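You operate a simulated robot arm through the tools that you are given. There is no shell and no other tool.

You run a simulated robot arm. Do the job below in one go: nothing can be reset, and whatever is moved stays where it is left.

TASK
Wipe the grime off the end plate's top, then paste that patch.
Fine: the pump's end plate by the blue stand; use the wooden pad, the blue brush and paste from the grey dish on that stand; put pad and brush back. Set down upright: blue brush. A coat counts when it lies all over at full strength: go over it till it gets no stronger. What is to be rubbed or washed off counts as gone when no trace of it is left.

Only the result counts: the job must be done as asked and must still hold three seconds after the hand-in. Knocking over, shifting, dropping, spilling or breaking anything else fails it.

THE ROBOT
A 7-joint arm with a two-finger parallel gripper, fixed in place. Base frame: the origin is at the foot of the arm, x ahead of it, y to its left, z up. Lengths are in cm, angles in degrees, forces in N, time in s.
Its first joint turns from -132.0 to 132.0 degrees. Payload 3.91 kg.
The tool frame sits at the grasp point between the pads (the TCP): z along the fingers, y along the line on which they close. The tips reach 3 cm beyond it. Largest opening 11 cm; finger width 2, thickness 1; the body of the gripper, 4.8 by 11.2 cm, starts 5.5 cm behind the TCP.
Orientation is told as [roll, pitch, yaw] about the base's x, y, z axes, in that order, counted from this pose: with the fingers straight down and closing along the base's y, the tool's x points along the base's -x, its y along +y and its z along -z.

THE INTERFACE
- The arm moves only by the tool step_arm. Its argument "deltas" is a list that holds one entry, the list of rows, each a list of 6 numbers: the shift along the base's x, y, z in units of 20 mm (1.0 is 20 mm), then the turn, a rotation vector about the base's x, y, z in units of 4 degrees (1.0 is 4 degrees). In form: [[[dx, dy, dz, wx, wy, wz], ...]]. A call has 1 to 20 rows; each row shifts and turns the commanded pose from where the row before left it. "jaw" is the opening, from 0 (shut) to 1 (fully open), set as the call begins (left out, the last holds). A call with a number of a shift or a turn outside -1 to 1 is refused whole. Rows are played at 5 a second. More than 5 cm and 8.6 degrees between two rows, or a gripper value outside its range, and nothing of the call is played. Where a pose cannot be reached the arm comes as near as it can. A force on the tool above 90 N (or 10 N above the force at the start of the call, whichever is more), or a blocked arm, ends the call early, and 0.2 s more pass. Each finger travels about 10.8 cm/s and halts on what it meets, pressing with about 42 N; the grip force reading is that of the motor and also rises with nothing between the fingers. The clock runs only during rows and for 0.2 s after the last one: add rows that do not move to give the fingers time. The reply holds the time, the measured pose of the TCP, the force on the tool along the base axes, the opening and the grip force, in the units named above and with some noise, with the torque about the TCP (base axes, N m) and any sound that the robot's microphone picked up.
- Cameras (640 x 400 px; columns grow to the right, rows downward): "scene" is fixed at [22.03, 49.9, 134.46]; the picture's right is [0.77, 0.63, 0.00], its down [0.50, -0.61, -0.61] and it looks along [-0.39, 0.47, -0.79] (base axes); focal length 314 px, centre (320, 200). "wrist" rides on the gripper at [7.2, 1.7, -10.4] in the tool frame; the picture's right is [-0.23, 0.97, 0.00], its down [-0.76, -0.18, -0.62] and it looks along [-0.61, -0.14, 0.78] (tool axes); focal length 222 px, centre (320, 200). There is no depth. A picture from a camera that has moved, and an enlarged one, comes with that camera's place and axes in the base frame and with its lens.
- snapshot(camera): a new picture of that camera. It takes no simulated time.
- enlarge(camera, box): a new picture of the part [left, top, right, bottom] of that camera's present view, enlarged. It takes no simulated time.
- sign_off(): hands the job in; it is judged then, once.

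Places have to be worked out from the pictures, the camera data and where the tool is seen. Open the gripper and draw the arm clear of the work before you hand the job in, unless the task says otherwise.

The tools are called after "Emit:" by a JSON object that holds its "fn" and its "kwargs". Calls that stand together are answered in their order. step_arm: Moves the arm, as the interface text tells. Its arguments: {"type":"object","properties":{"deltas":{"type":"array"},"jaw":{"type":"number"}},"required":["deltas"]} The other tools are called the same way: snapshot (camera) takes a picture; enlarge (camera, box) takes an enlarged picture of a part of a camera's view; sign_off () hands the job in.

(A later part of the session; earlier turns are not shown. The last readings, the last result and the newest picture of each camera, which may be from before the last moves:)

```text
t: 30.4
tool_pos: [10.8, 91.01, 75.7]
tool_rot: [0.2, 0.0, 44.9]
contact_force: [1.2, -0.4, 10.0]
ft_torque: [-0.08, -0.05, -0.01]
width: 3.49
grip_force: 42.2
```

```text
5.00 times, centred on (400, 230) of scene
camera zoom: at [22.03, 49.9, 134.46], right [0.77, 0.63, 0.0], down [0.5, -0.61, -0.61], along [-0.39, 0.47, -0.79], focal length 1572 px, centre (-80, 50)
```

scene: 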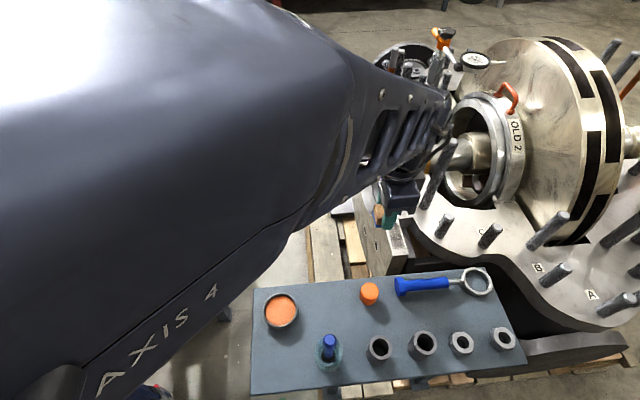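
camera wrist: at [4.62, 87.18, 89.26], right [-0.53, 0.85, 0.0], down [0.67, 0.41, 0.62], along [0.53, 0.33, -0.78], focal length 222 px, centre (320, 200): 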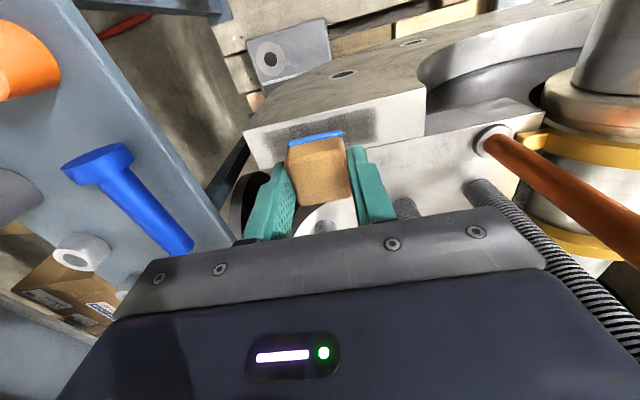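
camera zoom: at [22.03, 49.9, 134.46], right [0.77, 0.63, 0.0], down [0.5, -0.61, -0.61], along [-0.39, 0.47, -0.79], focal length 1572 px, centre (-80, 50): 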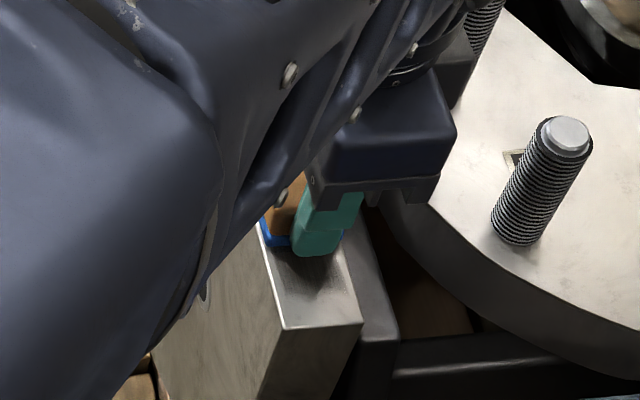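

Contact: 10 N at TCP z = 75.7, with the sole on the plate. The pad sits slightly toward the pump side, so I shift about 2–3 mm back and stroke toward the far end of the patch.

Emit:
{"fn": "step_arm", "kwargs": {"deltas": [[[-0.1, -0.1, 0, 0, 0, 0], [-0.22, 0.22, 0, 0, 0, 0], [-0.22, 0.22, 0, 0, 0, 0], [-0.22, 0.22, 0, 0, 0, 0], [-0.22, 0.22, 0, 0, 0, 0], [-0.22, 0.22, 0, 0, 0, 0], [-0.22, 0.22, 0, 0, 0, 0], [0, 0, 0, 0, 0, 0]]]}}

Emit:
{"fn": "enlarge", "kwargs": {"camera": "wrist", "box": [200, 90, 440, 240]}}

```text
t: 32.2
tool_pos: [7.98, 93.36, 75.68]
tool_rot: [0.0, 0.0, 44.8]
contact_force: [0.4, -1.1, 5.2]
ft_torque: [-0.02, -0.07, 0.02]
width: 3.5
grip_force: 42.2
```

```text
2.67 times, centred on (320, 165) of wrist
camera zoom: at [1.69, 89.48, 86.07], right [-0.53, 0.85, 0.0], down [0.67, 0.41, 0.62], along [0.53, 0.33, -0.78], focal length 592 px, centre (320, 293)
```

zoom: 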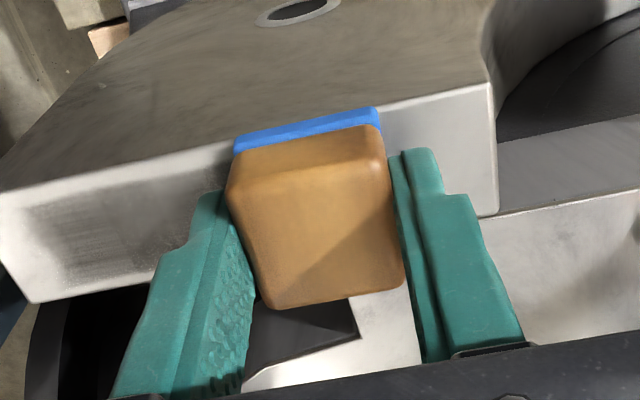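

The pad wiped cleanly along and still covers the strip's near edge. I stroke back toward the front end of the patch with slightly more pressure.

Emit:
{"fn": "step_arm", "kwargs": {"deltas": [[[0, 0, -0.03, 0, 0, 0], [0.22, -0.22, 0, 0, 0, 0], [0.22, -0.22, 0, 0, 0, 0], [0.22, -0.22, 0, 0, 0, 0], [0.22, -0.22, 0, 0, 0, 0], [0.22, -0.22, 0, 0, 0, 0], [0.22, -0.22, 0, 0, 0, 0], [0.22, -0.22, 0, 0, 0, 0], [0.22, -0.22, 0, 0, 0, 0], [0.22, -0.22, 0, 0, 0, 0], [0.22, -0.22, 0, 0, 0, 0], [0.22, -0.22, 0, 0, 0, 0], [0.22, -0.22, 0, 0, 0, 0], [0, 0, 0, 0, 0, 0]]]}}

Emit:
{"fn": "enlarge", "kwargs": {"camera": "wrist", "box": [200, 90, 440, 240]}}

```text
t: 35.2
tool_pos: [13.52, 88.11, 75.72]
tool_rot: [0.0, 0.0, 44.8]
contact_force: [-0.8, 1.0, 9.6]
ft_torque: [0.05, 0.01, -0.01]
width: 3.5
grip_force: 41.7
```

```text
2.67 times, centred on (320, 165) of wrist
camera zoom: at [7.1, 84.24, 86.05], right [-0.53, 0.85, 0.0], down [0.67, 0.41, 0.62], along [0.53, 0.33, -0.78], focal length 592 px, centre (320, 293)
```

zoom: 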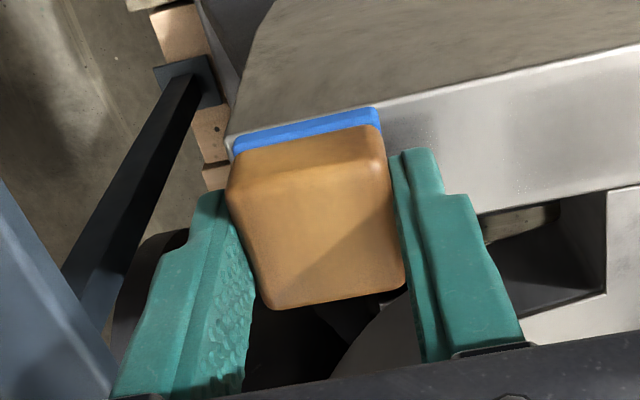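

Most of the grime is gone on the visible section. I make another pass with a slight shift toward the near edge, then a return pass shifted toward the pump side.

Emit:
{"fn": "step_arm", "kwargs": {"deltas": [[[-0.1, -0.1, -0.02, 0, 0, 0], [-0.22, 0.22, 0, 0, 0, 0], [-0.22, 0.22, 0, 0, 0, 0], [-0.22, 0.22, 0, 0, 0, 0], [-0.22, 0.22, 0, 0, 0, 0], [-0.22, 0.22, 0, 0, 0, 0], [-0.22, 0.22, 0, 0, 0, 0], [-0.22, 0.22, 0, 0, 0, 0], [-0.22, 0.22, 0, 0, 0, 0], [-0.22, 0.22, 0, 0, 0, 0], [-0.22, 0.22, 0, 0, 0, 0], [-0.22, 0.22, 0, 0, 0, 0], [-0.22, 0.22, 0, 0, 0, 0], [0, 0, 0, 0, 0, 0]]]}}

Emit:
{"fn": "step_arm", "kwargs": {"deltas": [[[0.2, 0.2, 0, 0, 0, 0], [0.22, -0.22, 0, 0, 0, 0], [0.22, -0.22, 0, 0, 0, 0], [0.22, -0.22, 0, 0, 0, 0], [0.22, -0.22, 0, 0, 0, 0], [0.22, -0.22, 0, 0, 0, 0], [0.22, -0.22, 0, 0, 0, 0], [0.22, -0.22, 0, 0, 0, 0], [0.22, -0.22, 0, 0, 0, 0], [0.22, -0.22, 0, 0, 0, 0], [0.22, -0.22, 0, 0, 0, 0], [0.22, -0.22, 0, 0, 0, 0], [0.22, -0.22, 0, 0, 0, 0], [0, 0, 0, 0, 0, 0]]]}}

Emit:
{"fn": "enlarge", "kwargs": {"camera": "wrist", "box": [200, 90, 440, 240]}}

```text
t: 38.2
tool_pos: [7.83, 93.11, 75.48]
tool_rot: [0.2, -0.1, 44.9]
contact_force: [4.7, -0.8, 19.3]
ft_torque: [0.01, -0.21, -0.02]
width: 3.53
grip_force: 42.5
```

```text
t: 41.2
tool_pos: [13.45, 88.28, 75.55]
tool_rot: [0.0, 0.0, 44.8]
contact_force: [-3.8, 2.0, 20.1]
ft_torque: [0.06, 0.09, -0.02]
width: 3.49
grip_force: 42.3
```

```text
2.67 times, centred on (320, 165) of wrist
camera zoom: at [7.31, 84.4, 85.99], right [-0.53, 0.85, 0.0], down [0.67, 0.41, 0.62], along [0.53, 0.33, -0.78], focal length 592 px, centre (320, 293)
```

zoom: 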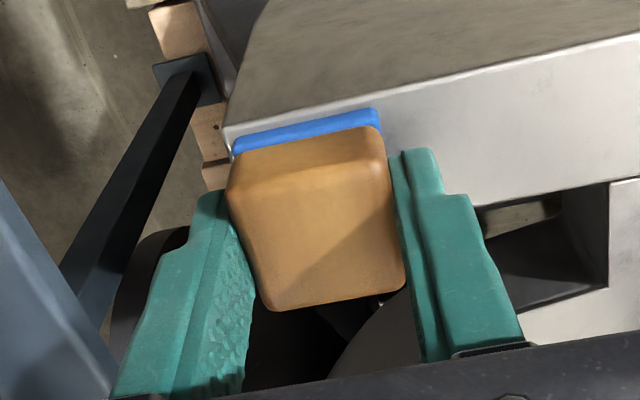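

The strip looks clean behind the pad at 20 N. One more pass along the length, then I lift off to inspect.

Emit:
{"fn": "step_arm", "kwargs": {"deltas": [[[-0.1, -0.1, 0, 0, 0, 0], [0.1, -0.1, 0, 0, 0, 0], [-0.22, 0.22, 0, 0, 0, 0], [-0.22, 0.22, 0, 0, 0, 0], [-0.22, 0.22, 0, 0, 0, 0], [-0.22, 0.22, 0, 0, 0, 0], [-0.22, 0.22, 0, 0, 0, 0], [-0.22, 0.22, 0, 0, 0, 0], [-0.22, 0.22, 0, 0, 0, 0], [-0.22, 0.22, 0, 0, 0, 0], [-0.22, 0.22, 0, 0, 0, 0], [-0.22, 0.22, 0, 0, 0, 0], [-0.22, 0.22, 0, 0, 0, 0], [-0.22, 0.22, 0, 0, 0, 0], [-0.22, 0.22, 0, 0, 0, 0], [0, 0, 0, 0, 0, 0]]]}}

Emit:
{"fn": "step_arm", "kwargs": {"deltas": [[[0.22, -0.22, 0, 0, 0, 0], [0.22, -0.22, 0, 0, 0, 0], [0.22, -0.22, 0, 0, 0, 0], [0.22, -0.22, 0, 0, 0, 0], [0.22, -0.22, 0, 0, 0, 0], [0.22, -0.22, 0, 0, 0, 0], [0.22, -0.22, 0, 0, 0, 0], [0, 0, 0.2, 0, 0, 0], [0, 0, 0.4, 0, 0, 0], [0, 0, 0.6, 0, 0, 0], [0, 0, 0.8, 0, 0, 0], [0, 0, 0.8, 0, 0, 0], [0, 0, 0.8, 0, 0, 0], [0, 0, 0.8, 0, 0, 0], [0, 0, 0.8, 0, 0, 0], [0, 0, 0.8, 0, 0, 0], [0, 0, 0, 0, 0, 0]]]}}

Emit:
{"fn": "snapshot", "kwargs": {"camera": "wrist"}}

Emit:
{"fn": "enlarge", "kwargs": {"camera": "wrist", "box": [200, 80, 440, 240]}}

```text
t: 44.6
tool_pos: [7.74, 93.6, 75.64]
tool_rot: [0.0, 0.0, 44.9]
contact_force: [2.0, -4.5, 15.6]
ft_torque: [-0.17, -0.09, -0.03]
width: 3.48
grip_force: 41.9
```

```text
t: 48.2
tool_pos: [10.8, 90.68, 87.45]
tool_rot: [-0.1, -0.1, 44.9]
contact_force: [-0.1, 0.8, 0.1]
ft_torque: [0.05, -0.01, -0.01]
width: 3.48
grip_force: 42.1
```

```text
taken
camera wrist: at [4.48, 86.67, 97.96], right [-0.53, 0.85, 0.0], down [0.67, 0.41, 0.62], along [0.53, 0.33, -0.78], focal length 222 px, centre (320, 200)
```

wrist: 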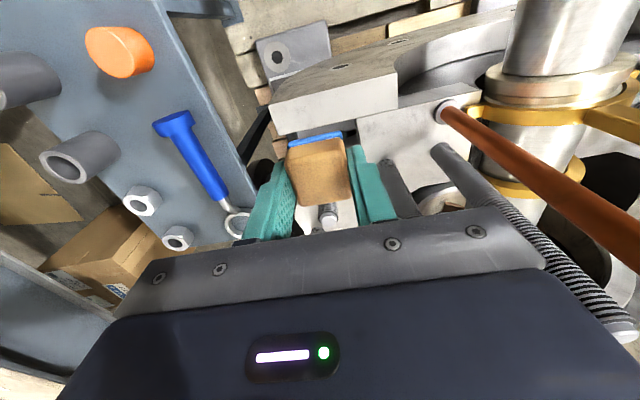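

```text
2.50 times, centred on (320, 160) of wrist
camera zoom: at [4.48, 86.67, 97.96], right [-0.53, 0.85, 0.0], down [0.67, 0.41, 0.62], along [0.53, 0.33, -0.78], focal length 555 px, centre (320, 300)
```

zoom: 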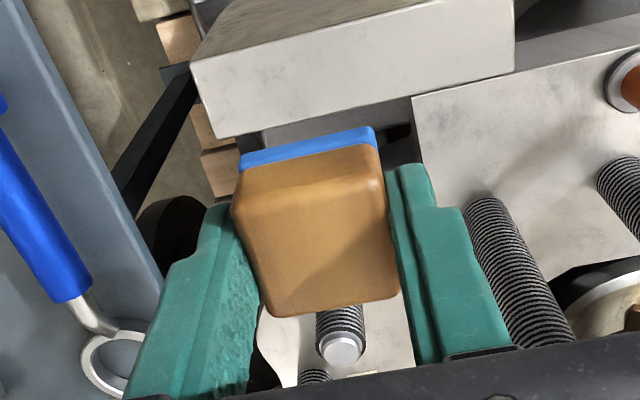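

The whole strip looks clean; I'll zoom in tightly to be sure no trace remains.

Emit:
{"fn": "enlarge", "kwargs": {"camera": "wrist", "box": [265, 75, 345, 140]}}

Emit:
{"fn": "enlarge", "kwargs": {"camera": "wrist", "box": [325, 60, 405, 125]}}

```text
6.15 times, centred on (305, 108) of wrist
camera zoom: at [4.48, 86.67, 97.96], right [-0.53, 0.85, 0.0], down [0.67, 0.41, 0.62], along [0.53, 0.33, -0.78], focal length 1367 px, centre (412, 769)
```

zoom: 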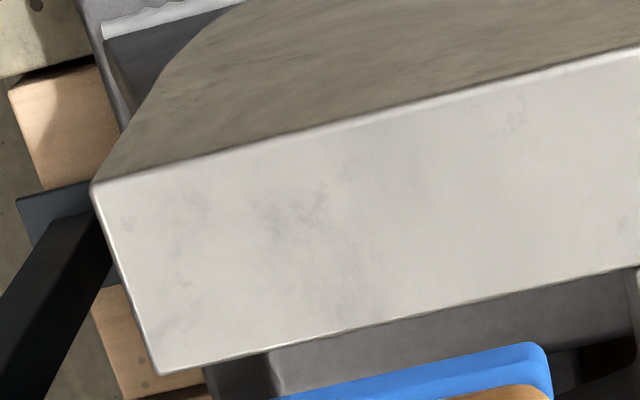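

```text
6.15 times, centred on (365, 92) of wrist
camera zoom: at [4.48, 86.67, 97.96], right [-0.53, 0.85, 0.0], down [0.67, 0.41, 0.62], along [0.53, 0.33, -0.78], focal length 1367 px, centre (43, 862)
```

zoom: 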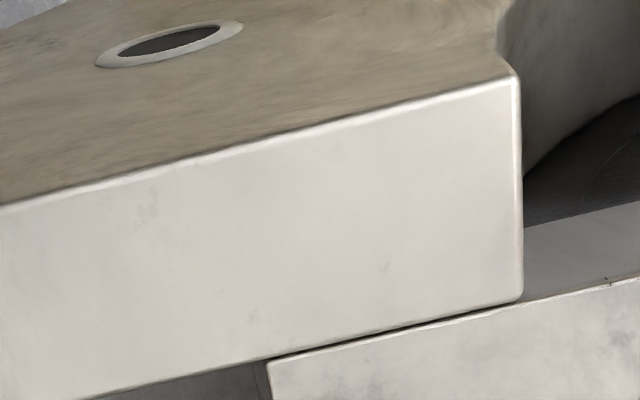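

What remains looks like the metal's own cloudy texture (the flange shows the same), but to be sure I'll make more passes, especially over the front half, and compare afterwards.

Emit:
{"fn": "step_arm", "kwargs": {"deltas": [[[0, 0, -0.7, 0, 0, 0], [0, 0, -0.8, 0, 0, 0], [0, 0, -0.8, 0, 0, 0], [0, 0, -0.8, 0, 0, 0], [0, 0, -0.8, 0, 0, 0], [0, 0, -0.8, 0, 0, 0], [0, 0, -0.6, 0, 0, 0], [0, 0, -0.4, 0, 0, 0], [0, 0, -0.2, 0, 0, 0], [0, 0, -0.05, 0, 0, 0], [0, 0, 0, 0, 0, 0]]]}}

Emit:
{"fn": "step_arm", "kwargs": {"deltas": [[[0.2, -0.2, 0, 0, 0, 0], [0.2, -0.2, 0, 0, 0, 0], [0.2, -0.2, 0, 0, 0, 0], [0.2, -0.2, 0, 0, 0, 0], [0.2, -0.2, 0, 0, 0, 0], [0.2, -0.2, 0, 0, 0, 0], [0.2, -0.2, 0, 0, 0, 0], [-0.05, -0.05, 0, 0, 0, 0], [-0.2, 0.2, 0, 0, 0, 0], [-0.2, 0.2, 0, 0, 0, 0], [-0.2, 0.2, 0, 0, 0, 0], [-0.2, 0.2, 0, 0, 0, 0], [-0.2, 0.2, 0, 0, 0, 0], [-0.2, 0.2, 0, 0, 0, 0], [-0.2, 0.2, 0, 0, 0, 0], [-0.2, 0.2, 0, 0, 0, 0], [-0.2, 0.2, 0, 0, 0, 0], [0, 0, 0, 0, 0, 0]]]}}

Emit:
{"fn": "step_arm", "kwargs": {"deltas": [[[-0.2, 0.2, 0, 0, 0, 0], [-0.2, 0.2, 0, 0, 0, 0], [-0.2, 0.2, 0, 0, 0, 0], [-0.2, 0.2, 0, 0, 0, 0], [0.1, 0.1, 0, 0, 0, 0], [0.2, -0.2, 0, 0, 0, 0], [0.2, -0.2, 0, 0, 0, 0], [0.2, -0.2, 0, 0, 0, 0], [0.2, -0.2, 0, 0, 0, 0], [0.2, -0.2, 0, 0, 0, 0], [0.2, -0.2, 0, 0, 0, 0], [0.2, -0.2, 0, 0, 0, 0], [0.2, -0.2, 0, 0, 0, 0], [0.2, -0.2, 0, 0, 0, 0], [0.2, -0.2, 0, 0, 0, 0], [0.2, -0.2, 0, 0, 0, 0], [0.2, -0.2, 0, 0, 0, 0], [0.2, -0.2, 0, 0, 0, 0], [0, 0, 0, 0, 0, 0]]]}}

Emit:
{"fn": "enlarge", "kwargs": {"camera": "wrist", "box": [200, 90, 440, 240]}}

```text
t: 50.6
tool_pos: [10.79, 90.64, 75.62]
tool_rot: [0.0, 0.1, 44.9]
contact_force: [-0.6, 0.0, -0.8]
ft_torque: [-0.04, -0.01, -0.01]
width: 3.51
grip_force: 41.7
```

```text
t: 54.4
tool_pos: [9.9, 91.31, 75.64]
tool_rot: [-0.1, 0.1, 44.9]
contact_force: [0.2, -0.1, 0.1]
ft_torque: [-0.01, -0.01, 0.0]
width: 3.49
grip_force: 42.4
```

```text
t: 58.4
tool_pos: [13.85, 87.85, 75.57]
tool_rot: [0.1, 0.0, 44.9]
contact_force: [1.4, -0.3, 2.4]
ft_torque: [-0.02, -0.02, 0.03]
width: 3.49
grip_force: 42.0
```

```text
2.67 times, centred on (320, 165) of wrist
camera zoom: at [7.55, 83.95, 85.97], right [-0.53, 0.85, 0.0], down [0.67, 0.41, 0.62], along [0.53, 0.33, -0.78], focal length 592 px, centre (320, 293)
```

zoom: 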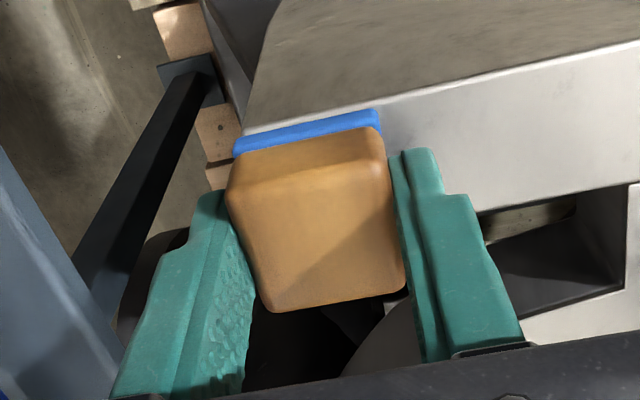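

Those passes ran with hardly any contact: the pad has seated slightly higher in the fingers. I lower a bit more until there is 8–15 N and repeat the passes.

Emit:
{"fn": "step_arm", "kwargs": {"deltas": [[[-0.1, -0.1, -0.05, 0, 0, 0], [0, 0, -0.04, 0, 0, 0], [0, 0, 0, 0, 0, 0]]]}}

```text
t: 59.2
tool_pos: [13.65, 87.7, 75.6]
tool_rot: [0.1, -0.1, 45.0]
contact_force: [6.3, 6.6, 20.4]
ft_torque: [0.13, -0.19, -0.01]
width: 3.48
grip_force: 42.3
```

Contact is 20 N now. I run the passes along the full patch at this height.

Emit:
{"fn": "step_arm", "kwargs": {"deltas": [[[0, 0, 0.02, 0, 0, 0], [-0.2, 0.2, 0, 0, 0, 0], [-0.2, 0.2, 0, 0, 0, 0], [-0.2, 0.2, 0, 0, 0, 0], [-0.2, 0.2, 0, 0, 0, 0], [-0.2, 0.2, 0, 0, 0, 0], [-0.2, 0.2, 0, 0, 0, 0], [-0.2, 0.2, 0, 0, 0, 0], [-0.2, 0.2, 0, 0, 0, 0], [-0.2, 0.2, 0, 0, 0, 0], [-0.2, 0.2, 0, 0, 0, 0], [-0.2, 0.2, 0, 0, 0, 0], [-0.2, 0.2, 0, 0, 0, 0], [-0.2, 0.2, 0, 0, 0, 0], [0, 0, 0, 0, 0, 0]]]}}

Emit:
{"fn": "step_arm", "kwargs": {"deltas": [[[0.1, 0.1, 0, 0, 0, 0], [0.2, -0.2, 0, 0, 0, 0], [0.2, -0.2, 0, 0, 0, 0], [0.2, -0.2, 0, 0, 0, 0], [0.2, -0.2, 0, 0, 0, 0], [0.2, -0.2, 0, 0, 0, 0], [0.2, -0.2, 0, 0, 0, 0], [0.2, -0.2, 0, 0, 0, 0], [0.2, -0.2, 0, 0, 0, 0], [0.2, -0.2, 0, 0, 0, 0], [0.2, -0.2, 0, 0, 0, 0], [0.2, -0.2, 0, 0, 0, 0], [0.2, -0.2, 0, 0, 0, 0], [0.2, -0.2, 0, 0, 0, 0], [0, 0, 0, 0, 0, 0]]]}}

Emit:
{"fn": "step_arm", "kwargs": {"deltas": [[[-0.2, 0.2, 0, 0, 0, 0], [-0.2, 0.2, 0, 0, 0, 0], [-0.2, 0.2, 0, 0, 0, 0], [-0.2, 0.2, 0, 0, 0, 0], [-0.2, 0.2, 0, 0, 0, 0], [-0.2, 0.2, 0, 0, 0, 0], [-0.2, 0.2, 0, 0, 0, 0], [0, 0, 0.2, 0, 0, 0], [0, 0, 0.4, 0, 0, 0], [0, 0, 0.6, 0, 0, 0], [0, 0, 0.8, 0, 0, 0], [0, 0, 0.8, 0, 0, 0], [0, 0, 0.8, 0, 0, 0], [0, 0, 0.8, 0, 0, 0], [0, 0, 0.8, 0, 0, 0], [0, 0, 0.8, 0, 0, 0], [0, 0, 0, 0, 0, 0]]]}}

Emit:
{"fn": "snapshot", "kwargs": {"camera": "wrist"}}

Emit:
{"fn": "enlarge", "kwargs": {"camera": "wrist", "box": [265, 75, 345, 140]}}

Emit:
{"fn": "enlarge", "kwargs": {"camera": "wrist", "box": [325, 60, 405, 125]}}

```text
t: 62.4
tool_pos: [8.45, 92.73, 75.44]
tool_rot: [0.1, 0.0, 44.9]
contact_force: [5.4, -4.6, 17.2]
ft_torque: [-0.15, -0.21, 0.0]
width: 3.5
grip_force: 42.5
```

```text
t: 65.6
tool_pos: [13.82, 87.84, 75.47]
tool_rot: [0.0, 0.0, 44.9]
contact_force: [-2.3, 3.4, 21.1]
ft_torque: [0.06, 0.13, -0.01]
width: 3.51
grip_force: 42.3
```

```text
t: 69.2
tool_pos: [11.04, 90.68, 87.5]
tool_rot: [0.0, 0.0, 44.9]
contact_force: [-0.2, -0.1, -0.1]
ft_torque: [-0.01, 0.0, 0.01]
width: 3.49
grip_force: 42.1
```

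```text
taken
camera wrist: at [4.74, 86.76, 97.94], right [-0.53, 0.85, 0.0], down [0.67, 0.41, 0.62], along [0.53, 0.33, -0.78], focal length 222 px, centre (320, 200)
```

wrist: 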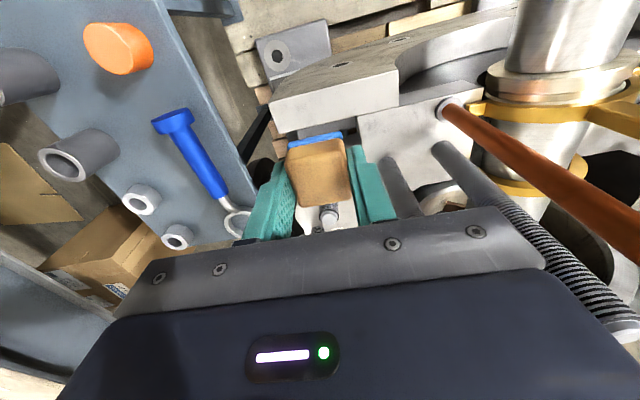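

```text
6.15 times, centred on (305, 108) of wrist
camera zoom: at [4.74, 86.76, 97.94], right [-0.53, 0.85, 0.0], down [0.67, 0.41, 0.62], along [0.53, 0.33, -0.78], focal length 1367 px, centre (412, 769)
```

zoom: 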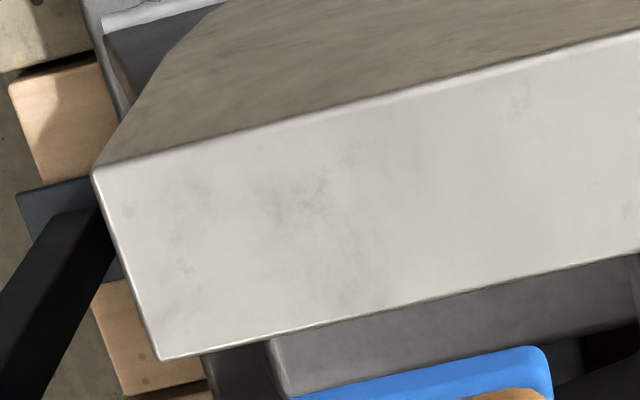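

```text
6.15 times, centred on (365, 92) of wrist
camera zoom: at [4.74, 86.76, 97.94], right [-0.53, 0.85, 0.0], down [0.67, 0.41, 0.62], along [0.53, 0.33, -0.78], focal length 1367 px, centre (43, 862)
```

zoom: 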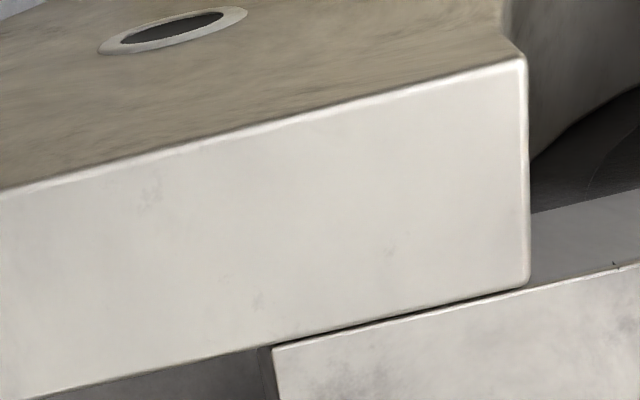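

The faint marks are unchanged after hard wiping, so they're the metal's texture, and the grime is gone. I now carry the pad back over its original spot at [9.28, 67.9].

Emit:
{"fn": "step_arm", "kwargs": {"deltas": [[[-0.06, -0.5, 0, 0, 0, 0], [-0.06, -0.8, 0, 0, 0, 0], [-0.06, -0.8, 0, 0, 0, 0], [-0.06, -0.8, 0, 0, 0, 0], [-0.06, -0.8, 0, 0, 0, 0], [-0.06, -0.8, 0, 0, 0, 0], [-0.06, -0.8, 0, 0, 0, 0], [-0.06, -0.8, 0, 0, 0, 0], [-0.06, -0.8, 0, 0, 0, 0], [-0.06, -0.8, 0, 0, 0, 0], [-0.06, -0.8, 0, 0, 0, 0], [-0.06, -0.8, 0, 0, 0, 0], [-0.06, -0.8, 0, 0, 0, 0], [-0.06, -0.8, 0, 0, 0, 0], [-0.04, -0.5, 0, 0, 0, 0], [0, 0, 0, 0, 0, 0]]]}}

Emit:
{"fn": "snapshot", "kwargs": {"camera": "wrist"}}

Emit:
{"fn": "snapshot", "kwargs": {"camera": "scene"}}

```text
t: 72.6
tool_pos: [9.3, 67.73, 87.53]
tool_rot: [0.0, 0.1, 45.0]
contact_force: [0.0, -0.6, -0.2]
ft_torque: [-0.02, 0.0, -0.02]
width: 3.49
grip_force: 42.4
```

```text
taken
camera wrist: at [2.97, 63.89, 97.92], right [-0.53, 0.85, 0.0], down [0.67, 0.41, 0.62], along [0.53, 0.33, -0.78], focal length 222 px, centre (320, 200)
```

wrist: 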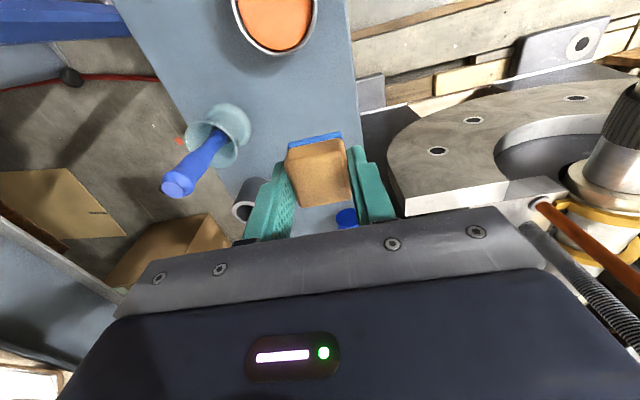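

```text
taken
```

scene: 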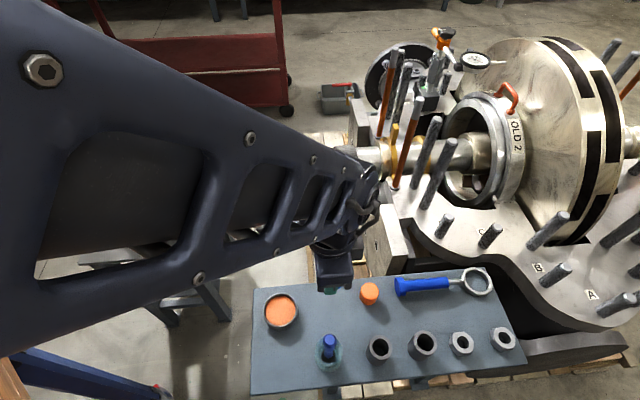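

The tool is at [9.28, 67.8], 1 mm from target. I descend and then feel for contact with small steps.

Emit:
{"fn": "step_arm", "kwargs": {"deltas": [[[0, 0.04, -0.6, 0, 0, 0], [0, 0, -0.8, 0, 0, 0], [0, 0, -0.8, 0, 0, 0], [0, 0, -0.8, 0, 0, 0], [0, 0, -0.8, 0, 0, 0], [0, 0, -0.6, 0, 0, 0], [0, 0, -0.3, 0, 0, 0], [0, 0, 0, 0, 0, 0]]]}}

Emit:
{"fn": "enlarge", "kwargs": {"camera": "wrist", "box": [200, 60, 440, 240]}}

```text
t: 74.4
tool_pos: [9.21, 67.88, 78.03]
tool_rot: [0.0, -0.1, 45.0]
contact_force: [0.4, -0.2, -0.7]
ft_torque: [0.01, 0.01, 0.01]
width: 3.48
grip_force: 41.9
```

```text
2.22 times, centred on (320, 150) of wrist
camera zoom: at [2.98, 63.95, 88.42], right [-0.53, 0.85, 0.0], down [0.67, 0.41, 0.62], along [0.53, 0.33, -0.78], focal length 494 px, centre (320, 311)
```

zoom: 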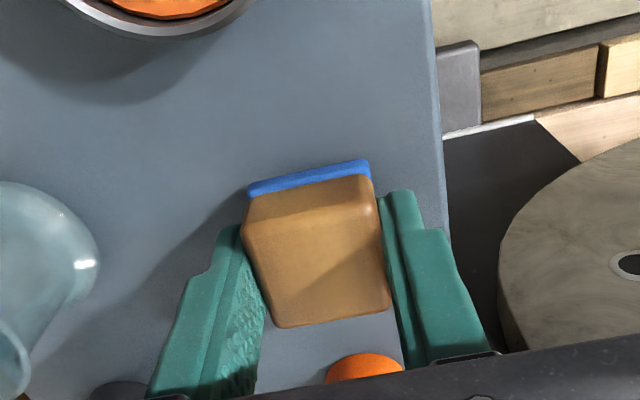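

The sole corners line up with where they originally were. I lower in small steps and watch for contact.

Emit:
{"fn": "step_arm", "kwargs": {"deltas": [[[0, 0, -0.1, 0, 0, 0], [0, 0, -0.1, 0, 0, 0], [0, 0, 0, 0, 0, 0]]]}}

Emit:
{"fn": "step_arm", "kwargs": {"deltas": [[[0, 0, -0.05, 0, 0, 0], [0, 0, 0, 0, 0, 0]]]}}

```text
t: 75.2
tool_pos: [9.15, 67.92, 77.66]
tool_rot: [0.0, 0.1, 44.9]
contact_force: [0.0, -0.8, 0.0]
ft_torque: [-0.01, -0.03, 0.03]
width: 3.48
grip_force: 42.4
```

```text
t: 75.8
tool_pos: [9.14, 67.89, 77.62]
tool_rot: [0.0, 0.0, 44.9]
contact_force: [0.3, 0.9, -0.7]
ft_torque: [-0.05, -0.01, 0.0]
width: 3.51
grip_force: 41.8
```

Still no contact at z ≈ 77.55. I continue down in 1 mm steps.

Emit:
{"fn": "step_arm", "kwargs": {"deltas": [[[0, 0, -0.05, 0, 0, 0], [0, 0, 0, 0, 0, 0]]]}}

Emit:
{"fn": "step_arm", "kwargs": {"deltas": [[[0, 0, -0.03, 0, 0, 0], [0, 0, 0, 0, 0, 0]]]}}

```text
t: 76.4
tool_pos: [9.22, 67.95, 77.49]
tool_rot: [0.1, -0.1, 45.0]
contact_force: [-0.2, -1.7, 8.3]
ft_torque: [-0.1, 0.0, 0.0]
width: 3.47
grip_force: 42.1
```

```text
t: 77.0
tool_pos: [9.25, 67.99, 77.53]
tool_rot: [0.0, 0.0, 44.9]
contact_force: [2.0, -4.5, 22.0]
ft_torque: [-0.23, -0.07, 0.01]
width: 3.5
grip_force: 42.1
```

The pad is on the stand (22 N). I relieve the pressure slightly and open the jaw.

Emit:
{"fn": "step_arm", "kwargs": {"deltas": [[[0, 0, 0.05, 0, 0, 0], [0, 0, 0, 0, 0, 0]]]}}

Emit:
{"fn": "step_arm", "kwargs": {"deltas": [[[0, 0, 0, 0, 0, 0], [0, 0, 0, 0, 0, 0], [0, 0, 0, 0, 0, 0]]], "jaw": 0.6}}

Emit:
{"fn": "step_arm", "kwargs": {"deltas": [[[0, 0, 0.3, 0, 0, 0], [0, 0, 0.7, 0, 0, 0], [0, 0, 0.9, 0, 0, 0], [0, 0, 0.9, 0, 0, 0], [0, 0, 0.9, 0, 0, 0], [0, 0, 0.9, 0, 0, 0], [0, 0, 0.9, 0, 0, 0], [0, 0, 0, 0, 0, 0]]]}}

Emit:
{"fn": "snapshot", "kwargs": {"camera": "wrist"}}

Emit:
{"fn": "enlarge", "kwargs": {"camera": "scene", "box": [255, 265, 395, 375]}}

```text
t: 77.6
tool_pos: [9.21, 67.91, 77.51]
tool_rot: [0.1, 0.1, 44.9]
contact_force: [1.4, 2.3, 3.8]
ft_torque: [0.06, -0.03, 0.02]
width: 3.49
grip_force: 42.5
```

```text
t: 78.4
tool_pos: [9.17, 67.95, 77.55]
tool_rot: [0.0, 0.1, 44.8]
contact_force: [0.2, 0.6, 0.8]
ft_torque: [0.02, 0.02, 0.03]
width: 6.58
grip_force: 0.1
```

```text
t: 80.2
tool_pos: [9.24, 67.79, 88.61]
tool_rot: [0.0, 0.1, 44.9]
contact_force: [0.2, 0.2, -0.6]
ft_torque: [0.02, -0.01, -0.05]
width: 6.62
grip_force: 0.0
```

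```text
taken
camera wrist: at [2.98, 63.96, 98.98], right [-0.53, 0.85, 0.0], down [0.67, 0.41, 0.62], along [0.53, 0.33, -0.78], focal length 222 px, centre (320, 200)
```

wrist: 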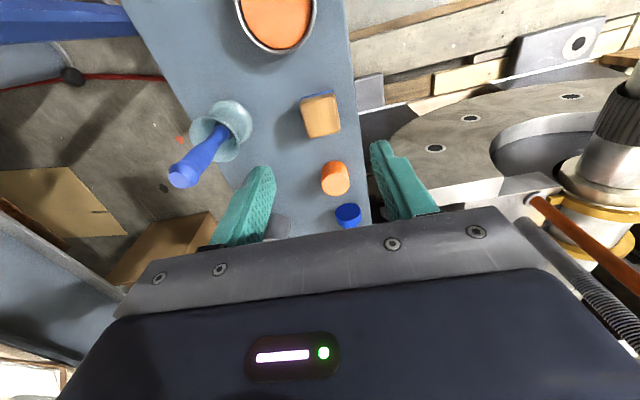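

```text
3.64 times, centred on (325, 320) of scene
camera zoom: at [22.03, 49.9, 134.46], right [0.77, 0.63, 0.0], down [0.5, -0.61, -0.61], along [-0.39, 0.47, -0.79], focal length 1144 px, centre (302, -236)
```

zoom: 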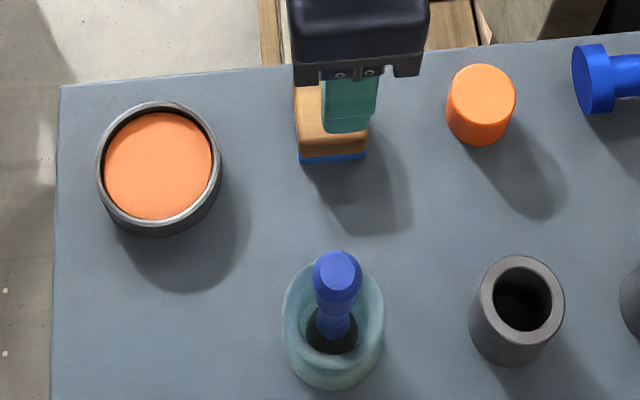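

The pad is back where it was, upright and aligned. Now the brush: its handle axis is near [15.65, 60.05] with the top at z ≈ 85.8 and the jar rim at about 79. I move above it at safe height.

Emit:
{"fn": "step_arm", "kwargs": {"deltas": [[[0, 0, 0.8, 0, 0, 0], [0, 0, 0.8, 0, 0, 0], [0.4, -0.48, 0.3, 0, 0, 0], [0.4, -0.48, 0, 0, 0, 0], [0.4, -0.48, 0, 0, 0, 0], [0.4, -0.48, 0, 0, 0, 0], [0.4, -0.48, 0, 0, 0, 0], [0.4, -0.48, 0, 0, 0, 0], [0.4, -0.48, 0, 0, 0, 0], [0.4, -0.48, 0, 0, 0, 0], [0, 0, 0, 0, 0, 0]]]}}

Emit:
{"fn": "snapshot", "kwargs": {"camera": "wrist"}}

Emit:
{"fn": "snapshot", "kwargs": {"camera": "scene"}}

```text
t: 82.6
tool_pos: [15.6, 60.24, 92.51]
tool_rot: [0.1, 0.1, 44.9]
contact_force: [-0.3, 0.1, 0.5]
ft_torque: [0.03, -0.03, -0.01]
width: 6.6
grip_force: 0.0
```

```text
taken
camera wrist: at [9.21, 56.33, 102.81], right [-0.53, 0.85, 0.0], down [0.67, 0.41, 0.62], along [0.53, 0.33, -0.78], focal length 222 px, centre (320, 200)
```

wrist: 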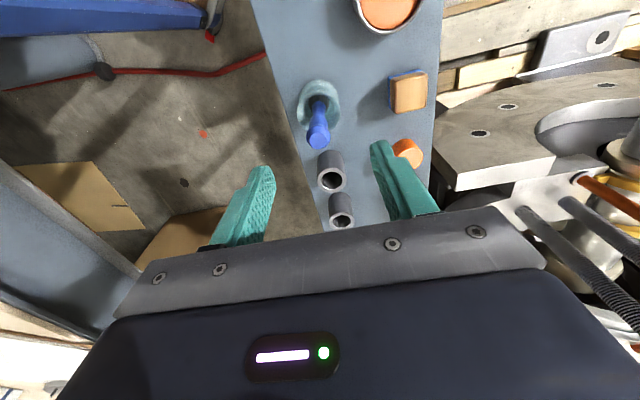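

```text
taken
```

scene: 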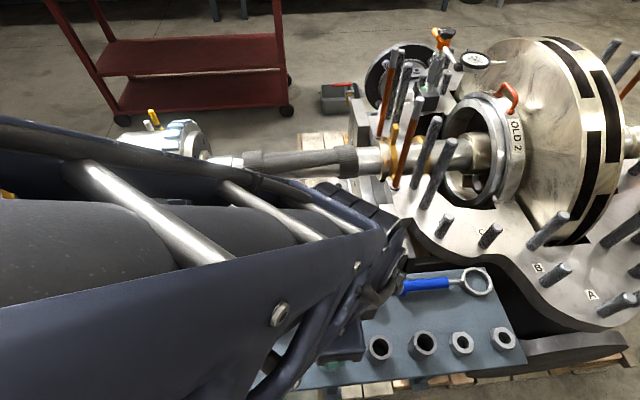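

Emit:
{"fn": "enlarge", "kwargs": {"camera": "wrist", "box": [280, 70, 376, 160]}}

```text
4.44 times, centred on (328, 115) of wrist
camera zoom: at [9.21, 56.33, 102.81], right [-0.53, 0.85, 0.0], down [0.67, 0.41, 0.62], along [0.53, 0.33, -0.78], focal length 987 px, centre (284, 578)
```

zoom: 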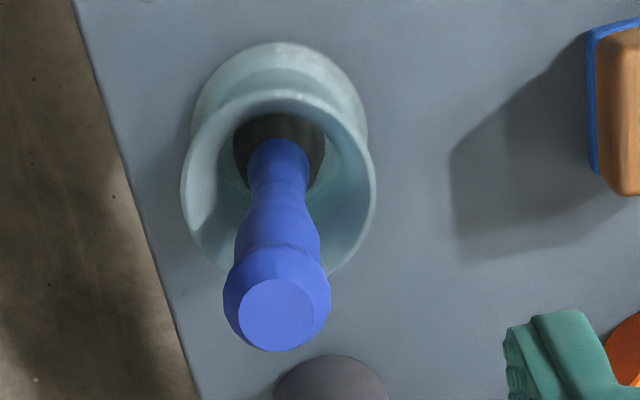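

The brush handle is centred under the tool within a millimetre; the jar rim is at about z = 78.3. I descend to TCP z ≈ 82.2 so the tips stay above the rim.

Emit:
{"fn": "step_arm", "kwargs": {"deltas": [[[0.04, -0.05, -0.7, 0, 0, 0], [0, 0, -0.8, 0, 0, 0], [0, 0, -0.8, 0, 0, 0], [0, 0, -0.8, 0, 0, 0], [0, 0, -0.8, 0, 0, 0], [0, 0, -0.7, 0, 0, 0], [0, 0, -0.5, 0, 0, 0], [0, 0, 0, 0, 0, 0]]]}}

Emit:
{"fn": "enlarge", "kwargs": {"camera": "wrist", "box": [200, 60, 440, 240]}}

Emit:
{"fn": "enlarge", "kwargs": {"camera": "scene", "box": [240, 280, 420, 400]}}

```text
t: 84.4
tool_pos: [15.81, 60.12, 82.21]
tool_rot: [0.1, 0.1, 44.9]
contact_force: [0.9, -0.3, -1.0]
ft_torque: [0.0, 0.0, 0.02]
width: 6.59
grip_force: 0.1
```

```text
2.22 times, centred on (320, 150) of wrist
camera zoom: at [9.52, 56.23, 92.53], right [-0.53, 0.85, 0.0], down [0.67, 0.41, 0.62], along [0.53, 0.33, -0.78], focal length 494 px, centre (320, 311)
```

zoom: 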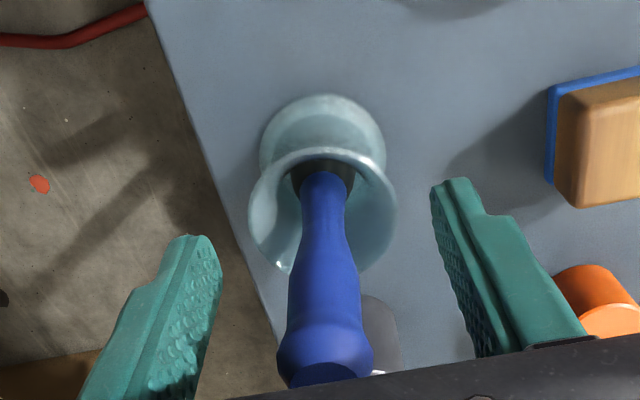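

```text
3.33 times, centred on (330, 340) of scene
camera zoom: at [22.03, 49.9, 134.46], right [0.77, 0.63, 0.0], down [0.5, -0.61, -0.61], along [-0.39, 0.47, -0.79], focal length 1048 px, centre (287, -267)
```

zoom: 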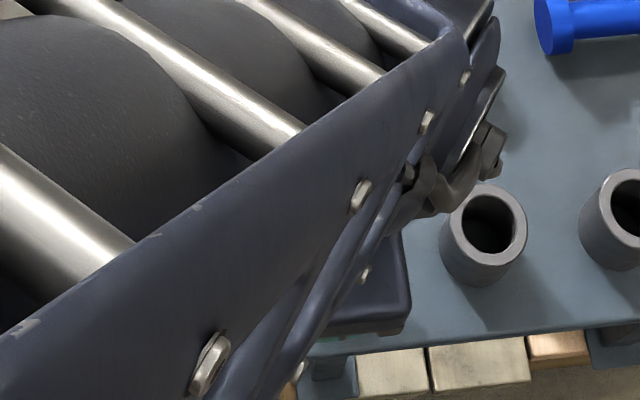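

The handle sits centrally between the fingers. I close on it.

Emit:
{"fn": "step_arm", "kwargs": {"deltas": [[[0, 0, 0, 0, 0, 0], [0, 0, 0, 0, 0, 0], [0, 0, 0, 0, 0, 0], [0, 0, 0, 0, 0, 0], [0, 0, 0, 0, 0, 0]]], "jaw": 0.0}}

Emit:
{"fn": "enlarge", "kwargs": {"camera": "wrist", "box": [200, 60, 440, 240]}}

```text
t: 85.6
tool_pos: [15.76, 60.24, 82.22]
tool_rot: [0.0, 0.1, 44.9]
contact_force: [0.4, 1.8, 5.1]
ft_torque: [0.04, 0.0, 0.0]
width: 1.8
grip_force: 42.0
```

```text
2.22 times, centred on (320, 150) of wrist
camera zoom: at [9.51, 56.23, 92.56], right [-0.53, 0.85, 0.0], down [0.67, 0.41, 0.62], along [0.53, 0.33, -0.78], focal length 494 px, centre (320, 311)
```

zoom: 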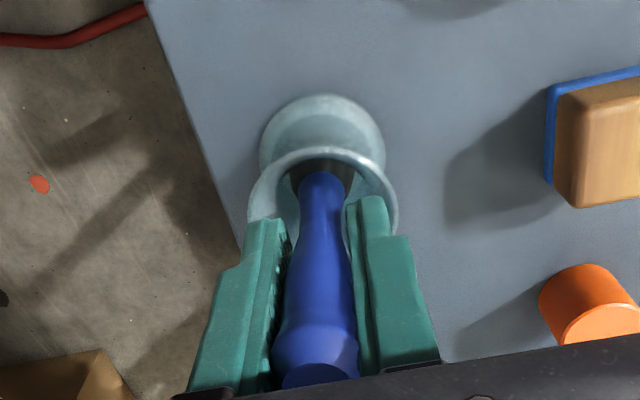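

Gripped at 1.8 cm with 42 N. I lift gently, checking that the jar stays put.

Emit:
{"fn": "step_arm", "kwargs": {"deltas": [[[0, 0, 0.1, 0, 0, 0], [0, 0, 0.2, 0, 0, 0], [0, 0, 0.3, 0, 0, 0], [0, 0, 0.4, 0, 0, 0], [0, 0, 0, 0, 0, 0]]]}}

Emit:
{"fn": "enlarge", "kwargs": {"camera": "wrist", "box": [200, 60, 440, 240]}}

```text
t: 86.8
tool_pos: [15.7, 60.13, 84.09]
tool_rot: [0.1, 0.0, 44.8]
contact_force: [-0.6, -0.6, -0.2]
ft_torque: [0.0, -0.01, 0.01]
width: 1.81
grip_force: 42.4
```

```text
2.22 times, centred on (320, 150) of wrist
camera zoom: at [9.42, 56.2, 94.53], right [-0.53, 0.85, 0.0], down [0.67, 0.41, 0.62], along [0.53, 0.33, -0.78], focal length 494 px, centre (320, 311)
```

zoom: 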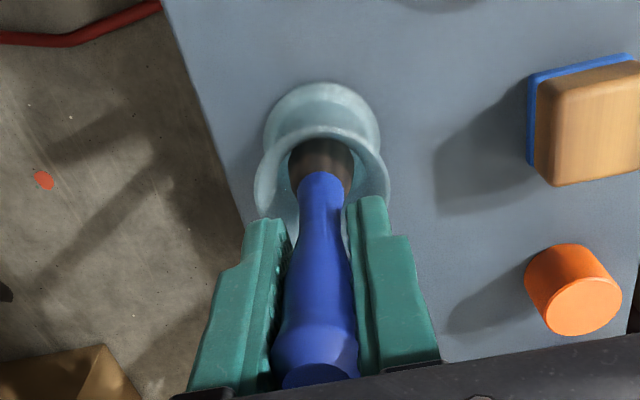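

The brush is rising cleanly and the jar stays. I continue the lift until the bristles are well clear.

Emit:
{"fn": "step_arm", "kwargs": {"deltas": [[[0, 0, 0.4, 0, 0, 0], [0, 0, 0.6, 0, 0, 0], [0, 0, 0.7, 0, 0, 0], [0, 0, 0.7, 0, 0, 0], [0, 0, 0.7, 0, 0, 0], [0, 0, 0.6, 0, 0, 0], [0, 0, 0.3, 0, 0, 0], [0, 0, 0, 0, 0, 0]]]}}

Emit:
{"fn": "snapshot", "kwargs": {"camera": "wrist"}}

Emit:
{"fn": "enlarge", "kwargs": {"camera": "wrist", "box": [200, 60, 440, 240]}}

Emit:
{"fn": "snapshot", "kwargs": {"camera": "scene"}}

```text
t: 88.6
tool_pos: [15.61, 60.08, 92.1]
tool_rot: [0.0, 0.0, 45.0]
contact_force: [0.7, 0.1, -0.9]
ft_torque: [0.0, 0.04, 0.02]
width: 1.82
grip_force: 42.2
```

```text
taken
camera wrist: at [9.37, 56.22, 102.55], right [-0.53, 0.85, 0.0], down [0.67, 0.41, 0.62], along [0.53, 0.33, -0.78], focal length 222 px, centre (320, 200)
```

wrist: 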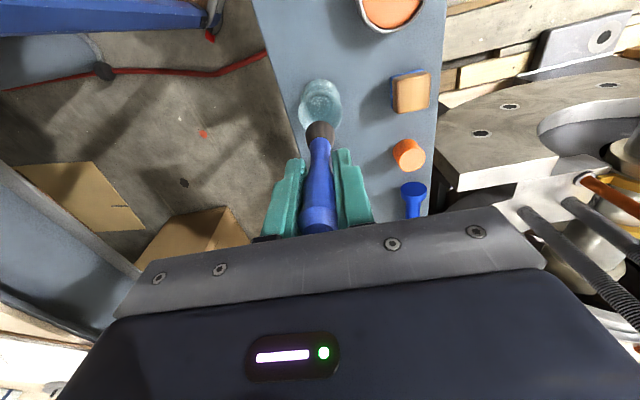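

```text
2.22 times, centred on (320, 150) of wrist
camera zoom: at [9.37, 56.22, 102.55], right [-0.53, 0.85, 0.0], down [0.67, 0.41, 0.62], along [0.53, 0.33, -0.78], focal length 494 px, centre (320, 311)
```

zoom: 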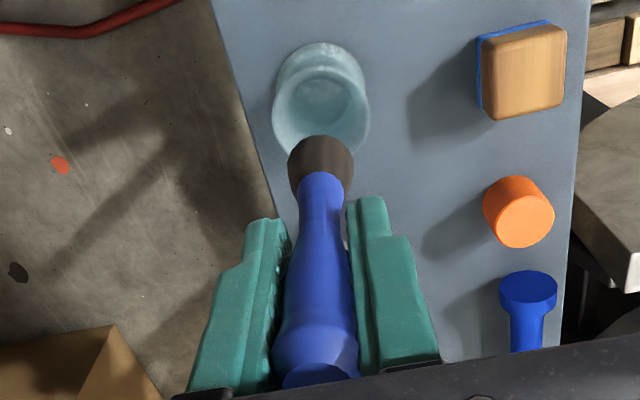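

```text
taken
```

scene: 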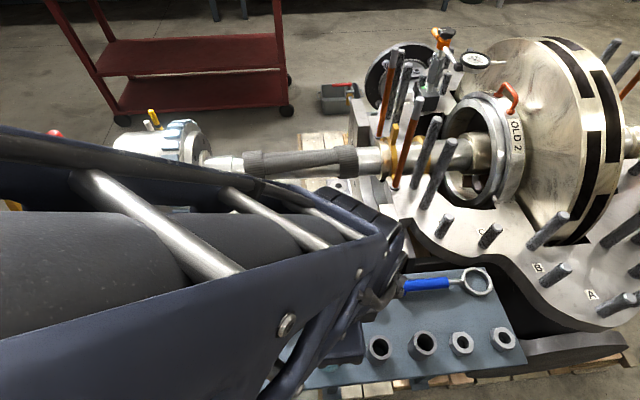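

The brush is out, its bristle end about 7.3 cm below the TCP and roughly 2.4 cm wide. I carry it over the dish centre, near [4.0, 60.3].

Emit:
{"fn": "step_arm", "kwargs": {"deltas": [[[-0.5, 0.01, 0, 0, 0, 0], [-0.7, 0.01, 0, 0, 0, 0], [-0.7, 0.01, 0, 0, 0, 0], [-0.7, 0.01, 0, 0, 0, 0], [-0.7, 0.01, 0, 0, 0, 0], [-0.7, 0.01, 0, 0, 0, 0], [-0.7, 0.01, 0, 0, 0, 0], [-0.7, 0.01, 0, 0, 0, 0], [-0.4, 0.01, 0, 0, 0, 0], [0, 0, 0, 0, 0, 0]]]}}

Emit:
{"fn": "snapshot", "kwargs": {"camera": "wrist"}}

Emit:
{"fn": "snapshot", "kwargs": {"camera": "scene"}}

```text
t: 90.8
tool_pos: [3.86, 60.34, 92.0]
tool_rot: [0.0, 0.0, 44.9]
contact_force: [0.6, -1.3, 0.1]
ft_torque: [0.01, -0.03, 0.02]
width: 1.82
grip_force: 42.2
```

```text
taken
camera wrist: at [-2.33, 56.41, 102.54], right [-0.53, 0.85, 0.0], down [0.67, 0.41, 0.62], along [0.53, 0.33, -0.78], focal length 222 px, centre (320, 200)
```

wrist: 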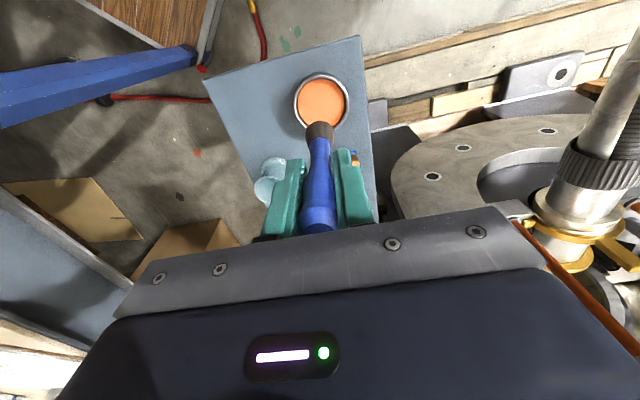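

```text
taken
```

scene: 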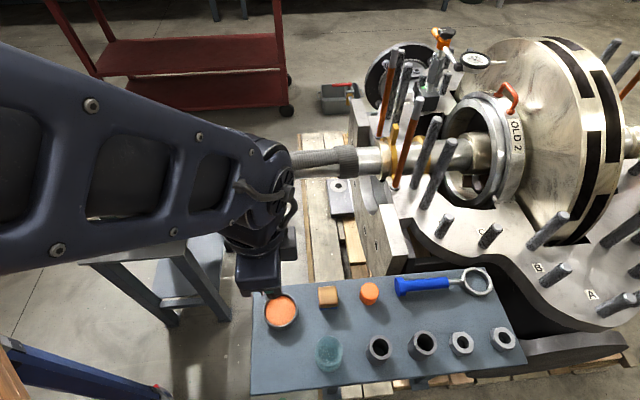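

The dish appears right below the brush in the wrist view. I'll zoom in to confirm the centring before dipping.

Emit:
{"fn": "enlarge", "kwargs": {"camera": "wrist", "box": [280, 60, 364, 150]}}

Emit:
{"fn": "enlarge", "kwargs": {"camera": "scene", "box": [230, 240, 330, 340]}}

```text
4.44 times, centred on (322, 105) of wrist
camera zoom: at [-2.33, 56.41, 102.54], right [-0.53, 0.85, 0.0], down [0.67, 0.41, 0.62], along [0.53, 0.33, -0.78], focal length 987 px, centre (311, 622)
```

zoom: 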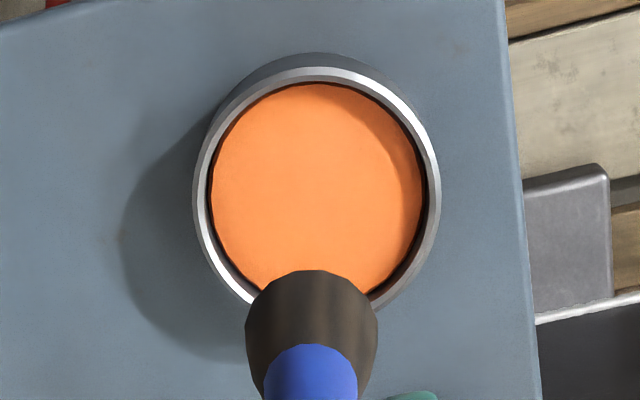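

```text
4.00 times, centred on (280, 290) of scene
camera zoom: at [22.03, 49.9, 134.46], right [0.77, 0.63, 0.0], down [0.5, -0.61, -0.61], along [-0.39, 0.47, -0.79], focal length 1258 px, centre (480, -160)
```

zoom: 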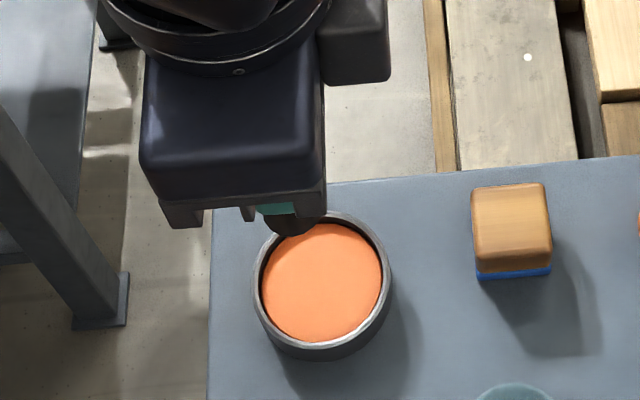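

Brush and dish are centred on each other. I descend to just above the paste, then dip in small steps while watching the force.

Emit:
{"fn": "step_arm", "kwargs": {"deltas": [[[0, 0, -0.6, 0, 0, 0], [0, 0, -0.8, 0, 0, 0], [0, 0, -0.8, 0, 0, 0], [0, 0, -0.8, 0, 0, 0], [0, 0, -0.7, 0, 0, 0], [0, 0, -0.5, 0, 0, 0], [0, 0, -0.2, 0, 0, 0], [0, 0, 0, 0, 0, 0]]]}}

Emit:
{"fn": "enlarge", "kwargs": {"camera": "wrist", "box": [240, 60, 400, 200]}}

Emit:
{"fn": "enlarge", "kwargs": {"camera": "scene", "box": [230, 260, 330, 350]}}

```text
t: 92.6
tool_pos: [4.04, 60.15, 83.28]
tool_rot: [0.0, 0.0, 44.9]
contact_force: [-0.7, -0.7, -0.9]
ft_torque: [0.01, 0.01, -0.02]
width: 1.76
grip_force: 41.8
```

```text
2.86 times, centred on (320, 130) of wrist
camera zoom: at [-2.26, 56.35, 93.69], right [-0.53, 0.85, 0.0], down [0.67, 0.41, 0.62], along [0.53, 0.33, -0.78], focal length 635 px, centre (320, 400)
```

zoom: 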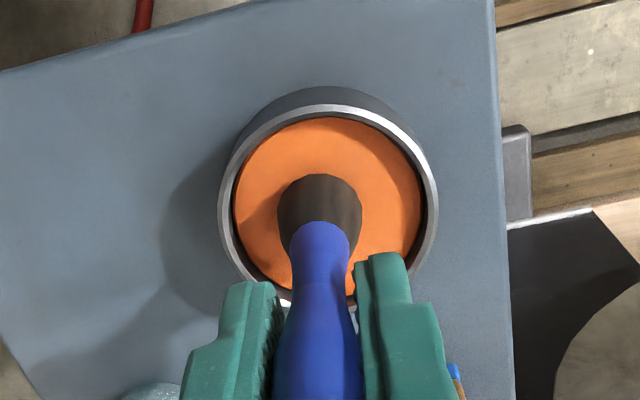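

```text
4.44 times, centred on (280, 305) of scene
camera zoom: at [22.03, 49.9, 134.46], right [0.77, 0.63, 0.0], down [0.5, -0.61, -0.61], along [-0.39, 0.47, -0.79], focal length 1398 px, centre (498, -267)
```

zoom: 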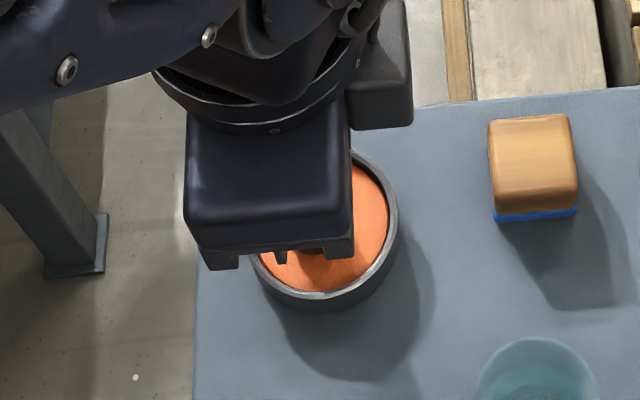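

The bristles hang just above the paste near its centre. I dip slowly to about z = 82.6.

Emit:
{"fn": "step_arm", "kwargs": {"deltas": [[[0, 0, -0.1, 0, 0, 0], [0, 0, -0.1, 0, 0, 0], [0, 0, -0.1, 0, 0, 0], [0, 0, 0, 0, 0, 0], [0, 0, 0, 0, 0, 0]]]}}

Emit:
{"fn": "enlarge", "kwargs": {"camera": "wrist", "box": [240, 60, 400, 200]}}

```text
t: 93.8
tool_pos: [4.02, 60.29, 82.68]
tool_rot: [0.2, 0.0, 44.9]
contact_force: [1.6, 2.2, 40.3]
ft_torque: [0.12, -0.1, 0.02]
width: 1.76
grip_force: 42.4
```

```text
2.86 times, centred on (320, 130) of wrist
camera zoom: at [-2.22, 56.43, 93.09], right [-0.53, 0.85, 0.0], down [0.67, 0.41, 0.62], along [0.53, 0.33, -0.78], focal length 635 px, centre (320, 400)
```

zoom: 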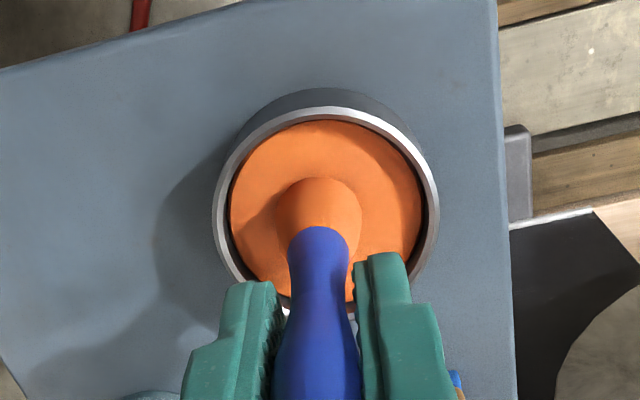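

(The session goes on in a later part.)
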